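You operate a simulated robot arm through the tools that you are given. There is no shell and no other tool. Be economical: measure what you need, move in short steps, check, and stop when the job is done.

You are at the controls of a simulated robot arm. One attempt, no reset.

## Task
Put one of the coated bars from the feed table on the coated slab there.

The check looks at the end state, three seconds after you hand in, the way a careful person would. Anything else that was tipped, shoved, dropped, spilled or broken makes it a failure.

## Robot
A 7-joint arm with a two-finger parallel gripper, fixed in place. Base frame: the origin is at the foot of the arm, x ahead of it, y to its left, z up; the work surface is at about z = 0. Readings come in mm, rad, newtons and seconds.
With the tool pointing down near the work surface it reaches from about 220 to 580 mm from the base axis. Its first joint turns from -1.152 to 1.152 rad. Payload 2.5 kg.
The tool frame sits at the grasp point between the pads (the TCP): z along the fingers, y along the line on which they close. The tips reach 23 mm beyond it. Largest opening 94 mm; finger width 38, thickness 10; the body of the gripper, 54 by 96 mm, starts 39 mm behind the TCP.
Orientation is that of the tool frame in the base frame, as a unit quaternion [x, y, z, w]. With the fingers straight down and closing along the base's y, the tool's x points along the base's -x, its y along +y and its z along -z.

## Interface
- The arm moves only by the tool drive_tool. Its argument "steps" is a list of rows, each an object of numbers (a shift or turn left out is 0, a gripper value left out holds the last): "x", "y", "z": the shift along the base's x, y, z in units of 250 mm (1.0 is 250 mm); "twist": the turn about the base's z in units of 180 degrees (1.0 is 180 degrees). In form: [{"x": .., "y": .., "z": .., "twist": ..}, ...]. A call has 1 to 20 rows; each row is the pose to reach, as a shift and turn from the pose commanded when the call began. "claw" is the opening, from 0 (shut) to 1 (fully open), set as the call begins (left out, the last holds). A call with a number of a shift or a turn outside -1 to 1 is refused whole. Each row takes 0.2 s and may step no farther than 50 mm and 0.15 rad from the row before; otherwise, or with a gripper value out of range, the whole call is refused. Where a pose cannot be reached the arm comes as near as it can. A force on the tool above 40 N (or 10 N above the force at the start of the call, whichever is more), or a blocked arm, ends the call early, and 0.2 s more pass. Each finger travels about 108 mm/s and halts on what it meets, pressing with about 21 N; the grip force reading is that of the motor and also rises with nothing between the fingers. The clock runs only during rows and for 0.2 s after the last one: add rows that repeat a pose to give the fingers time. It gives the time, the measured TCP pose, the force on the tool (base axes), the opening and the grip force at its end, in the units of the frame above (readings bear some noise).
- Cameras (640 x 400 px; columns grow to the right, rows downward): "scene" is fixed at [129.8, -432.6, 519.8]; the picture's right is [0.62, -0.78, 0.00], its down [-0.60, -0.48, -0.64] and it looks along [0.50, 0.40, -0.77] (base axes); focal length 288 px, centre (320, 200). "wrist" rides on the gripper at [-39, 0, -44] in the tool frame; the picture's right is [0.00, -1.00, 0.00], its down [0.97, 0.00, -0.24] and it looks along [0.24, 0.00, 0.97] (tool axes); focal length 218 px, centre (320, 200).
- get_image(camera): a new picture of that camera. It takes no simulated time.
- probe_pixels(camera, pixels): for up to 12 pixels [column, row] of the newest picture of that camera ("zoom" is the newest enlarged one), the place [x, y, z] in the base frame of the surface seen there, good to about 2 mm. It takes no simulated time.
- enlarge(camera, box): a new picture of the part [left, top, right, bottom] of that camera's present view, enlarged. It takes no simulated time.
- close_job(): hands the job in; it is judged then, once.

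Keep the steps short. Do not move on a guess: measure, check each grasp and each placing, and mend mistakes. In all there are 60 turns and 20 pictures (those below and enlarged ones count). Leave the gripper open and the arm clear of the work at the hand-in unless told otherwise, and finish with a single line.

The tools are called after ">>>" as a command line: name --argument value ..., lists and objects as JSON in quotes. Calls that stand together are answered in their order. drive_tool: Moves the arm, as the interface text tells. Its arguments: {"type":"object","properties":{"steps":{"type":"array","items":{"type":"object","properties":{"x":{"type":"number"},"y":{"type":"number"},"z":{"type":"number"},"twist":{"type":"number"}}}},"claw":{"type":"number"}},"required":["steps"]} The other tools are called the same way: get_image (camera) takes a picture; probe_pixels (camera, pixels) gives the place of the surface under pixels of a picture; enlarge (camera, box) takes an enlarged picture of a part of a camera's view; close_job () hands the job in.

At the start:

```text
time_s: 0.0
tcp_pos: [306.9, -318.4, 300.7]
tcp_rot: [0.0, 1.0, 0.0, 0.0]
force: [-1.0, 0.1, 0.2]
gripper_width: 94.2
gripper_force: 0.1
```

scene: 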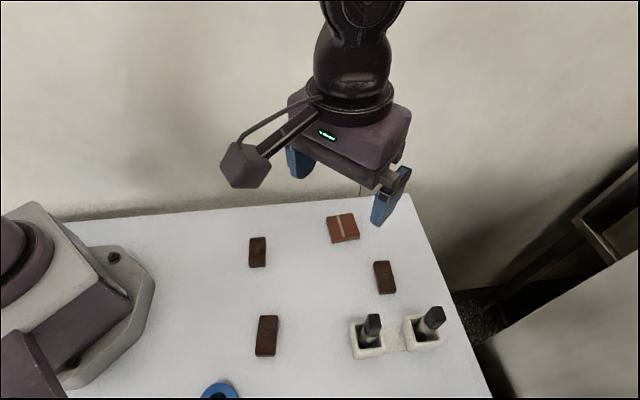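
wrist: 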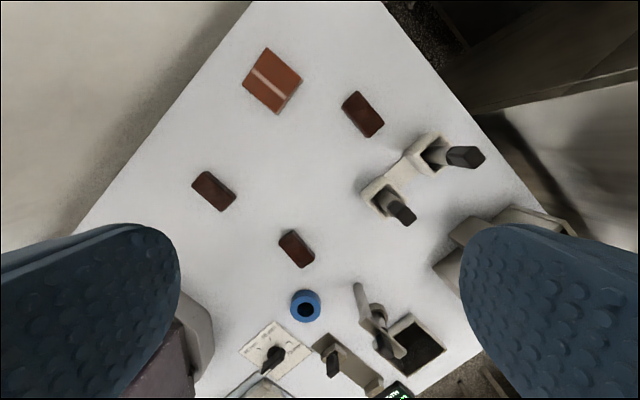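

I see four small bars or blocks, one orange-brown slab with a stripe, and some fixtures. I'll enlarge both views to tell the bars apart and look for labels.

>>> enlarge --camera "wrist" --box '[180, 30, 500, 230]'

>>> enlarge --camera "wrist" --box '[180, 200, 500, 400]'

>>> enlarge --camera "scene" --box '[200, 190, 480, 365]'

>>> probe_pixels --camera "wrist" --pixels '[[272, 80], [362, 114], [213, 191], [297, 248], [305, 306], [385, 200], [320, 150], [450, 155], [275, 350], [390, 330], [270, 20], [340, 360]]'

```text
2.00 times, centred on (340, 130) of wrist
```

zoom: 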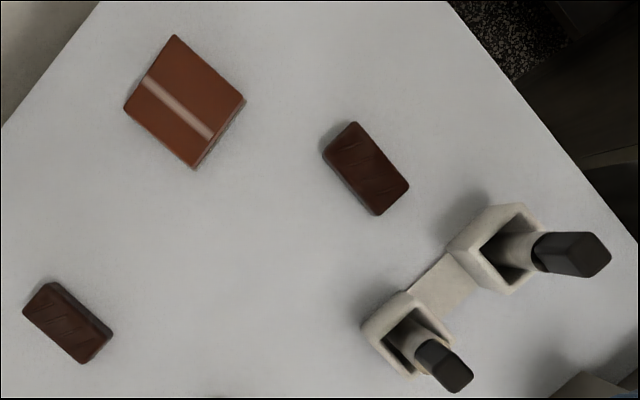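

```text
2.00 times, centred on (340, 300) of wrist
```

zoom: 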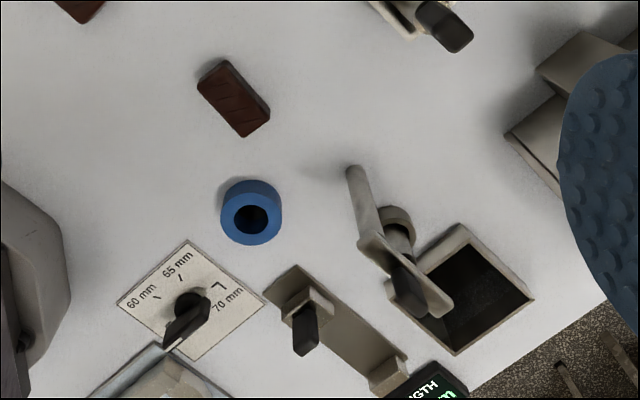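

```text
2.29 times, centred on (340, 278) of scene
```

zoom: 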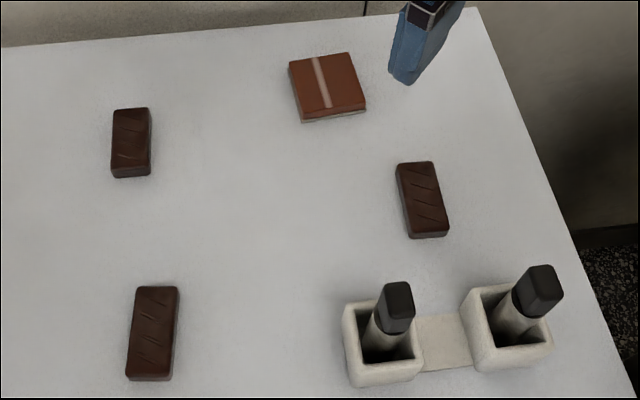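

```text
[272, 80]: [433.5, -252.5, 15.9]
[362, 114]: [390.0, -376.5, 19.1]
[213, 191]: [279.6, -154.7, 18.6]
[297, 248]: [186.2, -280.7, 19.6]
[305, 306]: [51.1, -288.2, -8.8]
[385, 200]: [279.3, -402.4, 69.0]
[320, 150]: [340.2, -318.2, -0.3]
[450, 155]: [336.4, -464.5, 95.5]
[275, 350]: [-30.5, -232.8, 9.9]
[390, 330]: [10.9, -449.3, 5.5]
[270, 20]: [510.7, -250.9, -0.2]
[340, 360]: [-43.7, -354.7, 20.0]
```

The three dark scored bars and the striped slab are the coated pieces. The bar at about (280,-155) stands clear of everything else, so I'll use that one. Next I'll probe just inside its top edges and the slab's, in the scene zoom.

>>> probe_pixels --camera "zoom" --pixels '[[116, 111], [147, 110], [149, 166], [115, 168], [132, 140], [133, 173], [292, 66], [347, 56], [363, 103], [303, 117], [326, 86], [345, 112]]'

>>> probe_pixels --camera "wrist" --pixels '[[204, 174], [233, 195], [222, 208], [194, 186], [268, 50], [299, 80], [277, 111], [245, 83], [272, 65], [290, 92], [258, 75], [280, 80]]'

```text
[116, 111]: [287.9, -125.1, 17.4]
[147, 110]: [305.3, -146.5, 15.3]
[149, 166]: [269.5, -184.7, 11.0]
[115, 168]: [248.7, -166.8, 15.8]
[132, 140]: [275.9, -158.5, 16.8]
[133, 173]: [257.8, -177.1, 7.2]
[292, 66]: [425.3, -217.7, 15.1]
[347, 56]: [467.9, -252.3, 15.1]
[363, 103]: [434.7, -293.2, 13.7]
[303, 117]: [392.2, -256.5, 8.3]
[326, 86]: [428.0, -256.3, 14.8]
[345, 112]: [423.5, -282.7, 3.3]
```

```text
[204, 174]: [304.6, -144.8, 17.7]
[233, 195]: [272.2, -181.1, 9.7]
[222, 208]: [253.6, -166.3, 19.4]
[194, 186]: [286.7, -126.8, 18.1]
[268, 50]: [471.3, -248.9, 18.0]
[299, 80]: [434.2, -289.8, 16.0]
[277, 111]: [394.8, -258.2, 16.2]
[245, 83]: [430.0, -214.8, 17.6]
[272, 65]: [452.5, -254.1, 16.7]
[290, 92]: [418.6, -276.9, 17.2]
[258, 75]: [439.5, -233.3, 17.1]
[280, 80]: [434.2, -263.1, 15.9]
```

Measured geometry:
- **Bar:** centre about (278,-155.5), about 56x27x17 mm, long axis at about 48°.
- **Slab:** centre about (431.5,-254), about 55 mm square, top at about 16, with its edge and stripe at about 49°, parallel to the bar.

I'll move above the bar at z=120 and twist +48°.

>>> drive_tool --steps '[{"x": -0.0165, "y": 0.0931, "z": -0.1033, "twist": 0.0381}, {"x": -0.033, "y": 0.1862, "z": -0.2066, "twist": 0.0762}, {"x": -0.0495, "y": 0.2793, "z": -0.3099, "twist": 0.1143}, {"x": -0.066, "y": 0.3724, "z": -0.4132, "twist": 0.1524}, {"x": -0.0825, "y": 0.4655, "z": -0.5165, "twist": 0.1905}, {"x": -0.099, "y": 0.5586, "z": -0.6198, "twist": 0.2286}, {"x": -0.1156, "y": 0.6516, "z": -0.723, "twist": 0.2667}, {"x": -0.1156, "y": 0.6516, "z": -0.723, "twist": 0.2667}]' --claw 1

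>>> get_image --camera "wrist"

```text
time_s: 1.8
tcp_pos: [280.9, -154.9, 121.0]
tcp_rot: [-0.408, 0.913, -0.001, 0.0]
force: [0.3, 0.7, -0.8]
gripper_width: 94.0
gripper_force: 0.0
```

```text
14 pictures are left
```

wrist: 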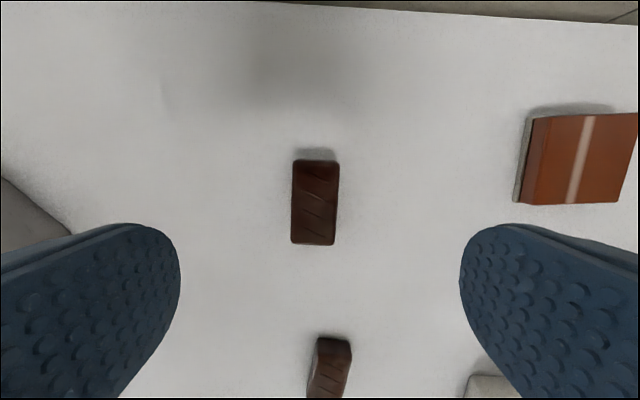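

The bar is nearly upright in the picture (about 292–339 x 160–245), so the alignment is good. I'll probe its edges and the table for a finer centre, plus the slab.

>>> probe_pixels --camera "wrist" --pixels '[[296, 200], [334, 200], [315, 165], [315, 240], [296, 170], [296, 235], [335, 170], [332, 235], [315, 202], [520, 180], [580, 160], [625, 195]]'

```text
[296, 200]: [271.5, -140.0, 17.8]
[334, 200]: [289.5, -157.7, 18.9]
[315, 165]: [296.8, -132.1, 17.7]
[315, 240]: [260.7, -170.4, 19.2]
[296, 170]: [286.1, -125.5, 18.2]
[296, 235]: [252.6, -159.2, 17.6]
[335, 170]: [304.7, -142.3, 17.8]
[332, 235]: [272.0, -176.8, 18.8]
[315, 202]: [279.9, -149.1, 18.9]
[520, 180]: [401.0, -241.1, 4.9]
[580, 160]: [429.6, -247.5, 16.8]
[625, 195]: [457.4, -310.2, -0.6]
```

Bar centre is about (278.5,-152), axis about 46°. I'll correct by (-2.6,+2.4) mm and -2° of twist, then go down to z of about 55 and check.

>>> drive_tool --steps '[{"x": -0.0104, "y": 0.0096, "z": -0.06, "twist": -0.011}, {"x": -0.0104, "y": 0.0096, "z": -0.16, "twist": -0.011}, {"x": -0.0104, "y": 0.0096, "z": -0.264, "twist": -0.011}, {"x": -0.0104, "y": 0.0096, "z": -0.264, "twist": -0.011}]'

>>> get_image --camera "wrist"

```text
time_s: 2.8
tcp_pos: [276.6, -151.9, 51.4]
tcp_rot: [-0.391, 0.92, 0.001, 0.0]
force: [-0.2, 0.1, 0.0]
gripper_width: 94.0
gripper_force: 0.1
```

```text
13 pictures are left
```

wrist: 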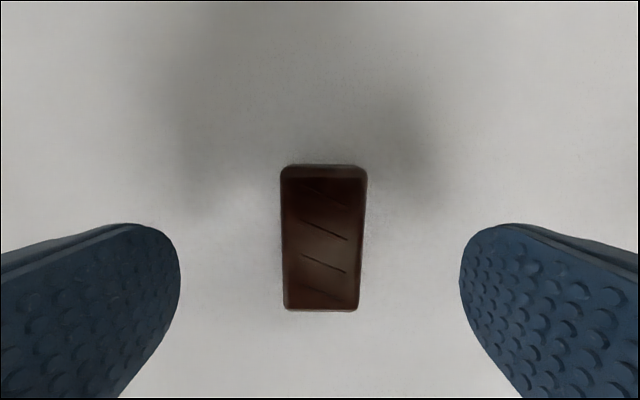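

The bar is centred (columns 283–365) with about 1.4° of residual tilt. I'll trim the twist and descend to z of about 28, which puts the tips about 5 mm above the table.

>>> drive_tool --steps '[{"x": 0.002, "y": -0.002, "z": -0.052, "twist": -0.007}, {"x": 0.002, "y": -0.002, "z": -0.104, "twist": -0.007}, {"x": 0.002, "y": -0.002, "z": -0.104, "twist": -0.007}]'

>>> get_image --camera "wrist"

>>> enlarge --camera "scene" --box '[170, 150, 410, 300]'

```text
time_s: 3.6
tcp_pos: [276.8, -152.9, 26.8]
tcp_rot: [-0.38, 0.925, -0.001, 0.0]
force: [-0.6, -0.5, 0.0]
gripper_width: 94.0
gripper_force: 0.0
```

```text
12 pictures are left
```

wrist: 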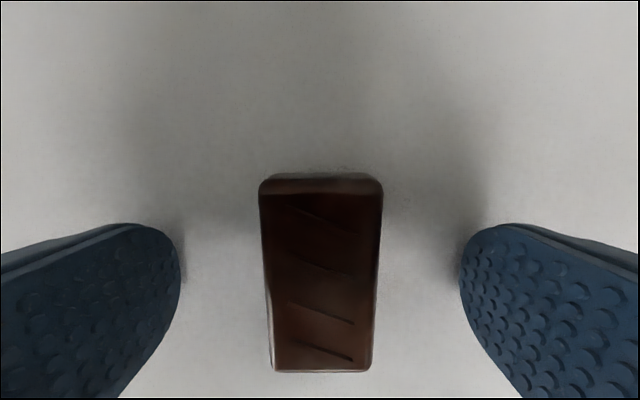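

```text
2.67 times, centred on (290, 225) of scene
```

zoom: 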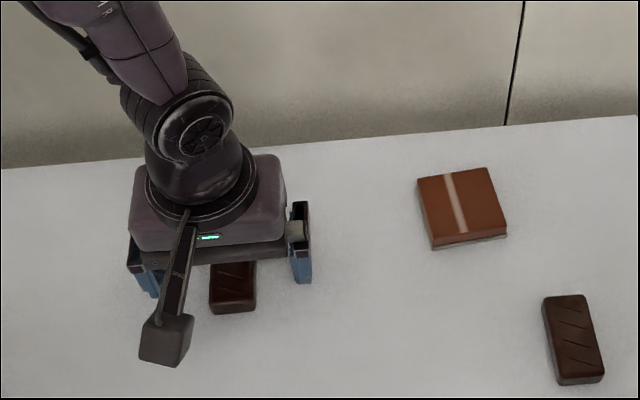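

The bar is now symmetric about column 321. Its far and near edges (rows 190 and 365) put the TCP at mid-length. I'll close gently, to a target a little under the bar's width.

>>> drive_tool --steps '[{}, {}, {}, {}]' --claw 0.24

```text
time_s: 4.6
tcp_pos: [277.4, -154.3, 27.8]
tcp_rot: [-0.381, 0.925, -0.001, 0.001]
force: [0.1, -0.5, -0.3]
gripper_width: 32.2
gripper_force: 14.3
```

It stopped at 32.2 mm with 14.3 N, so the bar is held (it's about 31 mm wide). I'll lift 60 mm and check.

>>> drive_tool --steps '[{"z": 0.04}, {"z": 0.12}, {"z": 0.24}, {"z": 0.24}]'

>>> get_image --camera "wrist"

```text
time_s: 5.6
tcp_pos: [276.5, -156.2, 87.9]
tcp_rot: [-0.381, 0.925, 0.0, 0.0]
force: [0.1, 0.6, 1.6]
gripper_width: 22.5
gripper_force: 0.0
```

```text
10 pictures are left
```

wrist: 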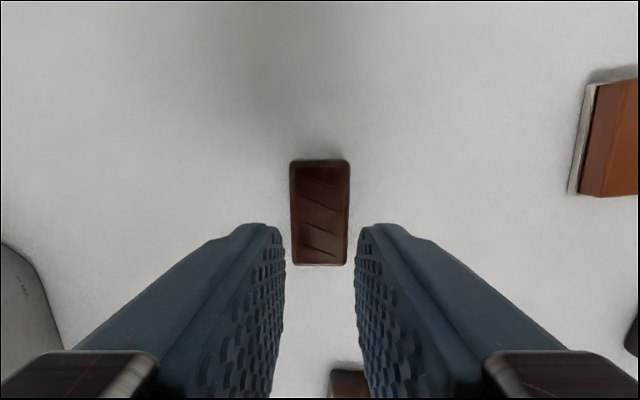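

The fingers closed to 22.5 mm and the bar stayed on the table, upright and undamaged, so it slipped out. I'll reopen, go about 2.5 mm lower and use full grip force. First I'll open and descend to 12 mm above the earlier depth, and check the alignment.

>>> drive_tool --steps '[{}, {}, {}, {"z": -0.096}, {"z": -0.192}, {"z": -0.192}]' --claw 0.75

>>> get_image --camera "wrist"

```text
time_s: 7.0
tcp_pos: [277.2, -155.5, 39.3]
tcp_rot: [-0.38, 0.925, 0.0, -0.001]
force: [0.4, 0.2, 0.2]
gripper_width: 70.5
gripper_force: 0.1
```

```text
9 pictures are left
```

wrist: 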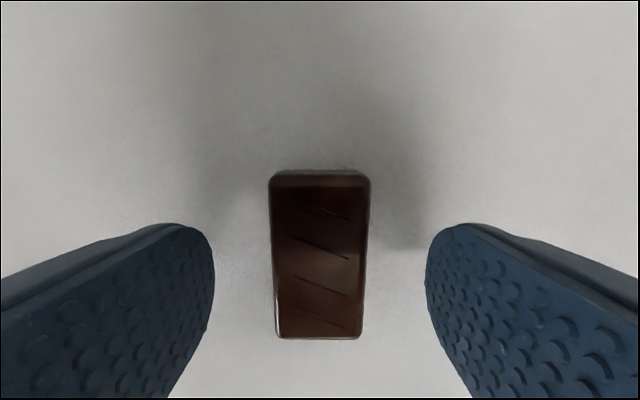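

Still centred (columns 270–369). I'll descend to z of about 25.5.

>>> drive_tool --steps '[{"z": -0.03}, {"z": -0.058}, {"z": -0.058}]'

>>> drive_tool --steps '[{}, {}, {}, {}, {}]' --claw 0

```text
time_s: 7.8
tcp_pos: [277.0, -154.4, 24.3]
tcp_rot: [-0.38, 0.925, 0.001, 0.0]
force: [0.0, 0.2, 0.6]
gripper_width: 70.5
gripper_force: 0.0
```

```text
time_s: 9.0
tcp_pos: [277.2, -153.2, 24.6]
tcp_rot: [-0.38, 0.925, 0.0, 0.0]
force: [0.2, -0.1, -0.3]
gripper_width: 32.2
gripper_force: 13.6
```

The grip reads 32.2 mm and 13.6 N. I'll lift slowly, only a few mm, and check.

>>> drive_tool --steps '[{"z": 0.006}, {"z": 0.012}, {"z": 0.018}, {"z": 0.024}, {"z": 0.03}, {"z": 0.036}, {"z": 0.042}, {"z": 0.048}]'

>>> get_image --camera "wrist"

```text
time_s: 10.8
tcp_pos: [277.2, -154.4, 36.7]
tcp_rot: [-0.381, 0.925, 0.0, 0.0]
force: [-0.2, 0.0, -1.1]
gripper_width: 32.1
gripper_force: 14.3
```

```text
8 pictures are left
```

wrist: 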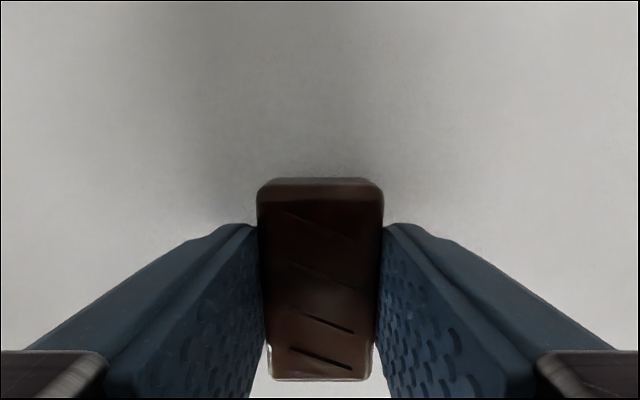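

The bar is lifted: it looks as large as it did at grasp height, and the width is still 32.1 mm. I'll keep lifting slowly.

>>> drive_tool --steps '[{"z": 0.006}, {"z": 0.012}, {"z": 0.018}, {"z": 0.024}, {"z": 0.03}, {"z": 0.036}, {"z": 0.042}, {"z": 0.048}, {"z": 0.055}, {"z": 0.062}, {"z": 0.069}, {"z": 0.076}, {"z": 0.083}, {"z": 0.09}, {"z": 0.096}, {"z": 0.1}, {"z": 0.1}]'

>>> get_image --camera "wrist"

```text
time_s: 14.4
tcp_pos: [277.4, -154.2, 62.4]
tcp_rot: [-0.381, 0.925, 0.0, 0.0]
force: [0.6, -0.6, 0.4]
gripper_width: 32.2
gripper_force: 14.5
```

```text
7 pictures are left
```

wrist: 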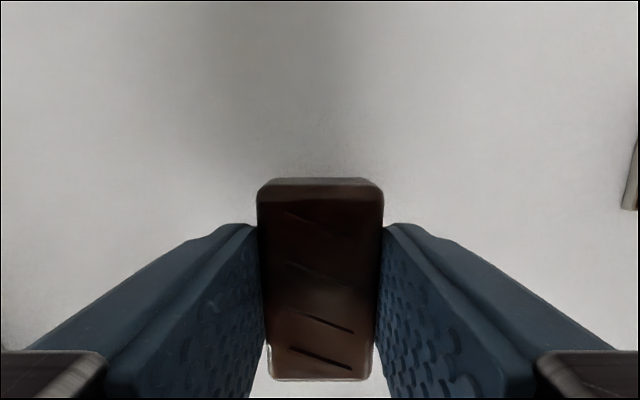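

It's held firmly with no slip. I'll move smoothly over the slab (about (430.5,-253.3)), rise 30 mm, and twist +2° toward the slab's angle.

>>> drive_tool --steps '[{"x": 0.0061, "y": -0.004, "z": 0.0012, "twist": 0.0001}, {"x": 0.0245, "y": -0.0159, "z": 0.0048, "twist": 0.0004}, {"x": 0.0491, "y": -0.0318, "z": 0.0096, "twist": 0.0009}, {"x": 0.0798, "y": -0.0516, "z": 0.0156, "twist": 0.0014}, {"x": 0.1166, "y": -0.0755, "z": 0.0228, "twist": 0.0021}, {"x": 0.1534, "y": -0.0993, "z": 0.03, "twist": 0.0028}, {"x": 0.1902, "y": -0.1231, "z": 0.0372, "twist": 0.0034}, {"x": 0.227, "y": -0.147, "z": 0.0444, "twist": 0.0041}, {"x": 0.2638, "y": -0.1708, "z": 0.0516, "twist": 0.0047}, {"x": 0.3068, "y": -0.1986, "z": 0.06, "twist": 0.0055}, {"x": 0.3498, "y": -0.2264, "z": 0.0684, "twist": 0.0063}, {"x": 0.3866, "y": -0.2502, "z": 0.0756, "twist": 0.0069}, {"x": 0.4234, "y": -0.2741, "z": 0.0828, "twist": 0.0076}, {"x": 0.4602, "y": -0.2979, "z": 0.09, "twist": 0.0083}, {"x": 0.497, "y": -0.3217, "z": 0.0972, "twist": 0.0089}, {"x": 0.5338, "y": -0.3456, "z": 0.1044, "twist": 0.0096}, {"x": 0.5645, "y": -0.3654, "z": 0.1104, "twist": 0.0101}, {"x": 0.5891, "y": -0.3813, "z": 0.1152, "twist": 0.0106}, {"x": 0.6075, "y": -0.3932, "z": 0.1188, "twist": 0.0109}, {"x": 0.6136, "y": -0.3972, "z": 0.12, "twist": 0.011}]'

>>> get_image --camera "wrist"

```text
time_s: 18.6
tcp_pos: [430.7, -253.5, 93.5]
tcp_rot: [-0.396, 0.918, 0.0, 0.0]
force: [-0.3, -0.3, -0.1]
gripper_width: 32.4
gripper_force: 14.0
```

```text
6 pictures are left
```

wrist: 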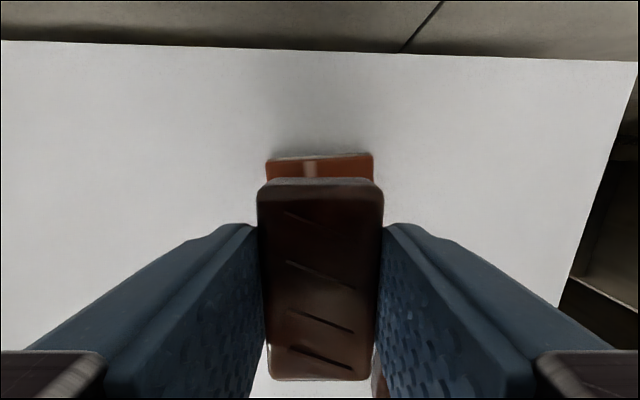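

The slab's far edge shows at (267,162)–(373,155). It's centred on column 320 but rotated about 3.5° counter-clockwise from the tool. I'll probe that edge to fix the position.

>>> probe_pixels --camera "wrist" --pixels '[[271, 166], [370, 158], [320, 162], [271, 176], [370, 176], [290, 164], [350, 160], [310, 168], [320, 200], [320, 350]]'

```text
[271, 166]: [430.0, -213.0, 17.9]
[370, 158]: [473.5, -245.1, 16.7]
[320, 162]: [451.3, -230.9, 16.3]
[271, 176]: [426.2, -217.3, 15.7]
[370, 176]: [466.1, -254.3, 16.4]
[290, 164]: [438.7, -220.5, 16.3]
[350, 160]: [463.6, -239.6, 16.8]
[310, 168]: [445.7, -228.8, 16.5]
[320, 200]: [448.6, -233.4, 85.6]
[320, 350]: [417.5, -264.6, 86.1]
```

The slab centre is about 2.5 mm further along the bar axis than the tool. I'll shift (+1.8,+1.8) mm, twist +3.3°, and descend slowly to z of about 46. First contact is expected near 41.5.

>>> drive_tool --steps '[{"x": 0.0024, "y": 0.0024, "z": -0.006, "twist": 0.006}, {"x": 0.0048, "y": 0.0048, "z": -0.016, "twist": 0.012}, {"x": 0.0072, "y": 0.0072, "z": -0.028, "twist": 0.0183}, {"x": 0.0072, "y": 0.0072, "z": -0.044, "twist": 0.0183}, {"x": 0.0072, "y": 0.0072, "z": -0.06, "twist": 0.0183}, {"x": 0.0072, "y": 0.0072, "z": -0.08, "twist": 0.0183}, {"x": 0.0072, "y": 0.0072, "z": -0.1, "twist": 0.0183}, {"x": 0.0072, "y": 0.0072, "z": -0.12, "twist": 0.0183}, {"x": 0.0072, "y": 0.0072, "z": -0.14, "twist": 0.0183}, {"x": 0.0072, "y": 0.0072, "z": -0.156, "twist": 0.0183}, {"x": 0.0072, "y": 0.0072, "z": -0.168, "twist": 0.0183}, {"x": 0.0072, "y": 0.0072, "z": -0.178, "twist": 0.0183}, {"x": 0.0072, "y": 0.0072, "z": -0.184, "twist": 0.0183}, {"x": 0.0072, "y": 0.0072, "z": -0.186, "twist": 0.0183}]'

>>> get_image --camera "wrist"

>>> enlarge --camera "scene" --box '[260, 160, 420, 260]'

```text
time_s: 21.6
tcp_pos: [431.7, -251.9, 46.3]
tcp_rot: [-0.423, 0.906, 0.0, 0.0]
force: [0.2, 0.4, -0.3]
gripper_width: 32.0
gripper_force: 13.9
```

```text
5 pictures are left
```

wrist: 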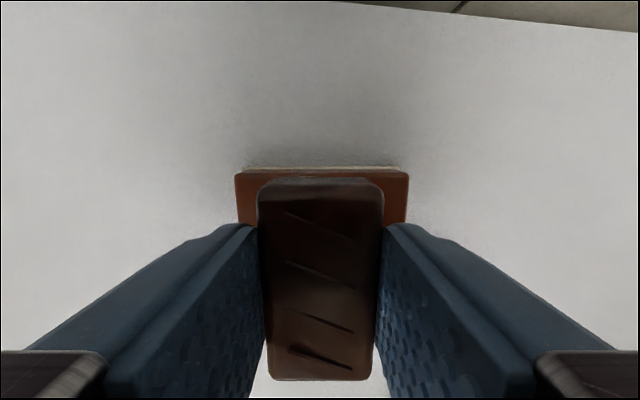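

```text
4.00 times, centred on (340, 210) of scene
```

zoom: 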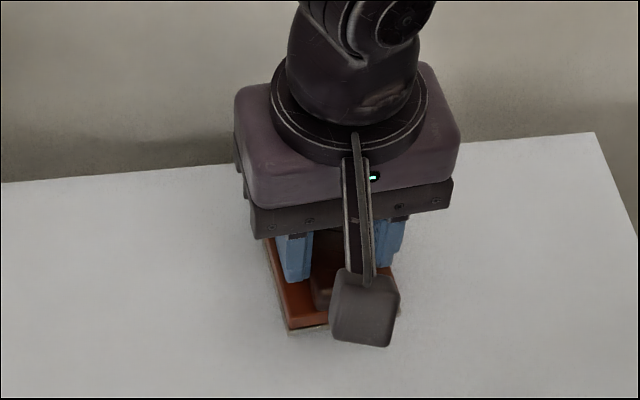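

The bar is aligned and laterally centred (slab 237–408, bar 257–384). It's about 2 mm short along the axis. I'll shift 2 mm and descend about 3 mm.

>>> drive_tool --steps '[{"x": 0.0026, "y": 0.003}, {"x": 0.0052, "y": 0.006}, {"x": 0.0052, "y": 0.006, "z": -0.004}, {"x": 0.0052, "y": 0.006, "z": -0.008}, {"x": 0.0052, "y": 0.006, "z": -0.012}, {"x": 0.0052, "y": 0.006, "z": -0.012}]'

>>> drive_tool --steps '[{"z": -0.002}, {"z": -0.004}, {"z": -0.004}]'

```text
time_s: 23.0
tcp_pos: [432.6, -250.0, 42.0]
tcp_rot: [-0.423, 0.906, 0.0, 0.0]
force: [-0.3, 0.5, -0.6]
gripper_width: 32.1
gripper_force: 14.3
```

```text
time_s: 23.8
tcp_pos: [432.9, -250.2, 41.4]
tcp_rot: [-0.423, 0.906, 0.0, 0.0]
force: [0.0, 0.6, 1.8]
gripper_width: 32.1
gripper_force: 14.3
```

Force z is 1.8 N, so contact may be starting. I'll step down another 0.5 mm.

>>> drive_tool --steps '[{"z": -0.002}, {"z": -0.002}]'

```text
time_s: 24.4
tcp_pos: [434.0, -249.4, 43.4]
tcp_rot: [-0.423, 0.906, -0.001, 0.0]
force: [2.0, -1.1, 3.1]
gripper_width: 32.1
gripper_force: 14.1
```

Force z has risen to 3.1 N. One more 0.5 mm step will confirm it.

>>> drive_tool --steps '[{"z": -0.002}, {"z": -0.002}]'

```text
time_s: 25.0
tcp_pos: [433.5, -249.3, 42.0]
tcp_rot: [-0.422, 0.906, 0.0, 0.0]
force: [-4.8, 2.7, 14.5]
gripper_width: 32.1
gripper_force: 13.8
```

Contact is clear at 14.5 N. I'll back off 0.5 mm and open partway.

>>> drive_tool --steps '[{"z": 0.002}, {"z": 0.002}]'

>>> drive_tool --steps '[{}, {}, {}, {}]' --claw 0.65

>>> get_image --camera "wrist"

```text
time_s: 25.6
tcp_pos: [433.5, -250.5, 42.8]
tcp_rot: [-0.422, 0.907, 0.0, 0.001]
force: [-1.1, 3.7, 14.2]
gripper_width: 32.3
gripper_force: 14.3
```

```text
time_s: 26.6
tcp_pos: [433.3, -249.8, 41.1]
tcp_rot: [-0.422, 0.906, 0.0, 0.0]
force: [-0.1, -0.3, -0.4]
gripper_width: 61.3
gripper_force: 0.1
```

```text
3 pictures are left
```

wrist: 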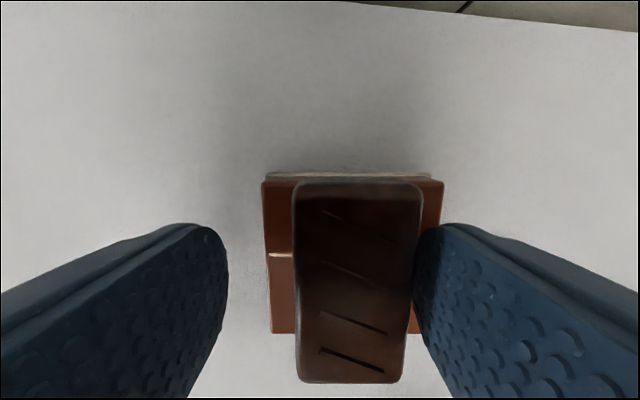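

The bar and slab now look shifted right (slab 262–443, bar 295–424), with the bar still against the right finger. I'll enlarge to see whether they touch, and probe the positions.

>>> enlarge --camera "wrist" --box '[220, 150, 476, 400]'

>>> probe_pixels --camera "wrist" --pixels '[[268, 190], [436, 190], [275, 328], [302, 190], [416, 190], [304, 376], [392, 376], [355, 280], [280, 240], [280, 270], [409, 325], [350, 176]]'

```text
1.60 times, centred on (348, 275) of wrist
```

zoom: 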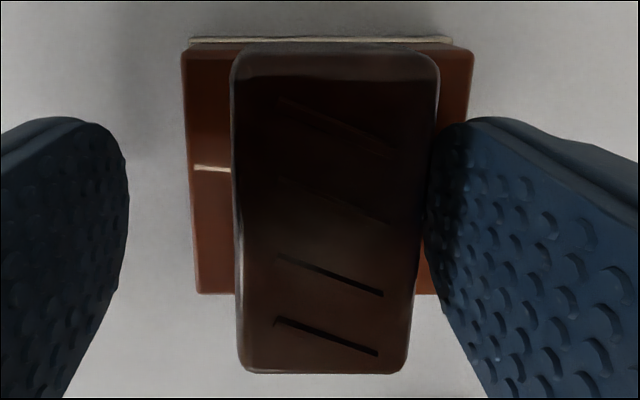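

```text
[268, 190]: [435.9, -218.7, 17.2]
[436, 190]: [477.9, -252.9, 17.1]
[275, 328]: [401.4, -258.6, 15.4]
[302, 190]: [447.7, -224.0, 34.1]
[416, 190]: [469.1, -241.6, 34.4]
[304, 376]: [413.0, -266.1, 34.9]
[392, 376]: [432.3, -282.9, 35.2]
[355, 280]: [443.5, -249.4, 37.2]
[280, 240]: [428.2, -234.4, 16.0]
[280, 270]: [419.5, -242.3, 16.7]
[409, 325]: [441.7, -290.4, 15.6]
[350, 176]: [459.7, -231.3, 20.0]
```

The probes give:
- **Bar:** centred on the slab and resting on it (bar centre (440.5,-253.7), slab centre (439.2,-255.2)). The bar top reads 35, which is right for it lying flat.
- **Slab:** the release dragged slab and bar together about 8 mm toward the right finger.

I'll undo that by nudging the slab back slowly with the pad. First I'll open fully, and then lower the fingers on both sides of the slab, with about 10 mm of clearance.

>>> drive_tool --steps '[{}, {}, {}]' --claw 1

>>> get_image --camera "wrist"

```text
time_s: 27.4
tcp_pos: [434.0, -250.3, 41.5]
tcp_rot: [-0.423, 0.906, 0.0, -0.001]
force: [0.4, 1.2, -0.3]
gripper_width: 93.9
gripper_force: 0.1
```

```text
1 pictures are left
```

wrist: 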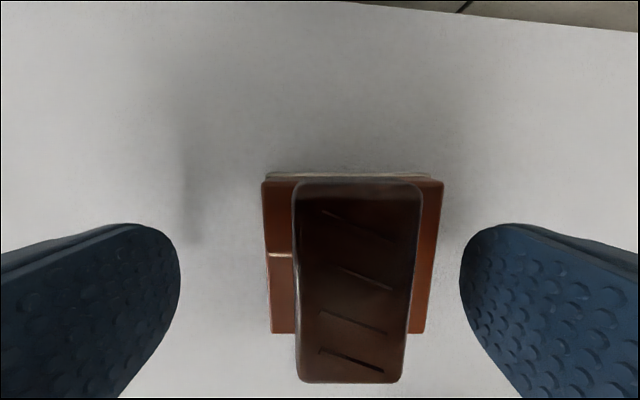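

Nothing moved on opening, so the bar isn't stuck to the finger. A pale line shows on the slab at (270–291,254). I'll probe across it before touching anything.

>>> probe_pixels --camera "wrist" --pixels '[[280, 249], [280, 254], [280, 259], [272, 254], [288, 254], [280, 200], [280, 320], [430, 200], [420, 260], [414, 320], [268, 254], [440, 183]]'

```text
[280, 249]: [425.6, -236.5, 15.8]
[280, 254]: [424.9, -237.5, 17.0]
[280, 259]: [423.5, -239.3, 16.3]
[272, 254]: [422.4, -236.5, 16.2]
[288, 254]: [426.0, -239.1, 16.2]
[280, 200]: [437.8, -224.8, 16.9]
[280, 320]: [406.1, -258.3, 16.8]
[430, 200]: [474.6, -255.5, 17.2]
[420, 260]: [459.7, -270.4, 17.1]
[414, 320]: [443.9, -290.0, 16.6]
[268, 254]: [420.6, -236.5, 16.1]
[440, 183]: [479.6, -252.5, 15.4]
```

The mark is flat and level with the surface (z of about 16). A fingertip probably grazed the coating as it opened, and I'll mention that at the end. The slab's right side is 37 mm from the tool axis and used to be at about 28. I'll lower 12.5 mm beside the slab and approach the right side slowly.

>>> drive_tool --steps '[{"z": -0.01}, {"z": -0.025}, {"z": -0.04}, {"z": -0.05}, {"x": -0.0061, "y": 0.0051, "z": -0.05}, {"x": -0.0123, "y": 0.0103, "z": -0.05}, {"x": -0.0184, "y": 0.0154, "z": -0.05}, {"x": -0.0233, "y": 0.0195, "z": -0.05}, {"x": -0.0233, "y": 0.0195, "z": -0.05}]'

```text
time_s: 29.4
tcp_pos: [428.3, -244.2, 28.2]
tcp_rot: [-0.422, 0.906, -0.001, 0.0]
force: [0.6, -0.2, 0.3]
gripper_width: 94.0
gripper_force: 0.2
```

No contact so far. Now the slow push: 10.5 mm at about 3.3 mm/s.

>>> drive_tool --steps '[{"x": -0.002, "y": 0.0017}, {"x": -0.004, "y": 0.0034}, {"x": -0.006, "y": 0.005}, {"x": -0.008, "y": 0.0067}, {"x": -0.01, "y": 0.0084}, {"x": -0.012, "y": 0.0101}, {"x": -0.014, "y": 0.0118}, {"x": -0.016, "y": 0.0134}, {"x": -0.018, "y": 0.0151}, {"x": -0.02, "y": 0.0168}, {"x": -0.022, "y": 0.0185}, {"x": -0.024, "y": 0.0202}, {"x": -0.026, "y": 0.0218}, {"x": -0.028, "y": 0.0235}, {"x": -0.03, "y": 0.0252}, {"x": -0.0322, "y": 0.027}]'

```text
time_s: 32.8
tcp_pos: [420.0, -238.0, 28.8]
tcp_rot: [-0.423, 0.906, 0.0, 0.0]
force: [0.4, -0.3, 1.4]
gripper_width: 94.1
gripper_force: 0.1
```

Pushed gently, with no notable force. I'll back the pad off 10 mm, rise clear, and check with the last picture.

>>> drive_tool --steps '[{"x": 0.004, "y": -0.0034}, {"x": 0.012, "y": -0.0101}, {"x": 0.024, "y": -0.0202}, {"x": 0.036, "y": -0.0302}, {"x": 0.046, "y": -0.0386}, {"x": 0.046, "y": -0.0386, "z": 0.04}, {"x": 0.046, "y": -0.0386, "z": 0.12}, {"x": 0.046, "y": -0.0386, "z": 0.24}, {"x": 0.046, "y": -0.0386, "z": 0.4}, {"x": 0.046, "y": -0.0386, "z": 0.56}, {"x": 0.046, "y": -0.0386, "z": 0.64}, {"x": 0.046, "y": -0.0386, "z": 0.64}]'

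>>> get_image --camera "wrist"

```text
time_s: 35.4
tcp_pos: [434.5, -248.4, 189.7]
tcp_rot: [-0.422, 0.906, 0.0, 0.0]
force: [0.1, 0.6, -1.2]
gripper_width: 94.2
gripper_force: 0.0
```

```text
0 pictures are left
```

wrist: 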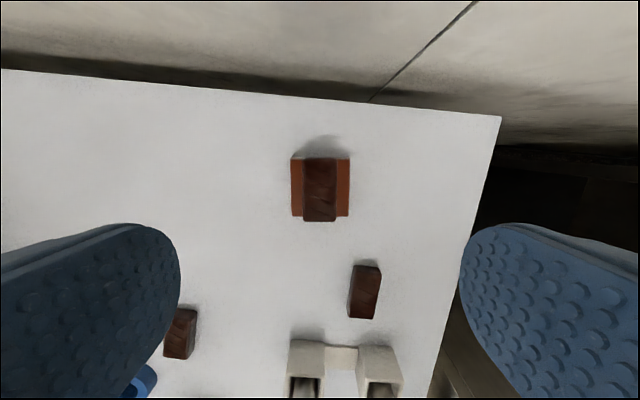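

The slab is centred on column 320 again with the bar lying square on it. I'll probe to confirm.

>>> probe_pixels --camera "wrist" --pixels '[[294, 162], [347, 162], [294, 212], [346, 212], [306, 163], [334, 163], [306, 217], [333, 217], [320, 190]]'

```text
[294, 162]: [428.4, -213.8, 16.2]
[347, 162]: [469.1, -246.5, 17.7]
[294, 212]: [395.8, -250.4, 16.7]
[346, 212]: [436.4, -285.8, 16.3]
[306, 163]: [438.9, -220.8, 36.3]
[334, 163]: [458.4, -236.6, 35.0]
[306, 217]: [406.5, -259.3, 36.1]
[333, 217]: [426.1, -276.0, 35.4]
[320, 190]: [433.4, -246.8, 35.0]
```

The slab is back at about (432,-249), within a few mm of its starting spot. The bar is centred on it and level (top about 35–36). The gripper is open and 190 mm up, so I'm handing in.

>>> close_job

```text
The job is handed in.
```

The bar lies flat and centred on the slab; the release dragged the slab about 8 mm and I nudged it back to within a few mm, but a fingertip may have left a small mark on its coating.
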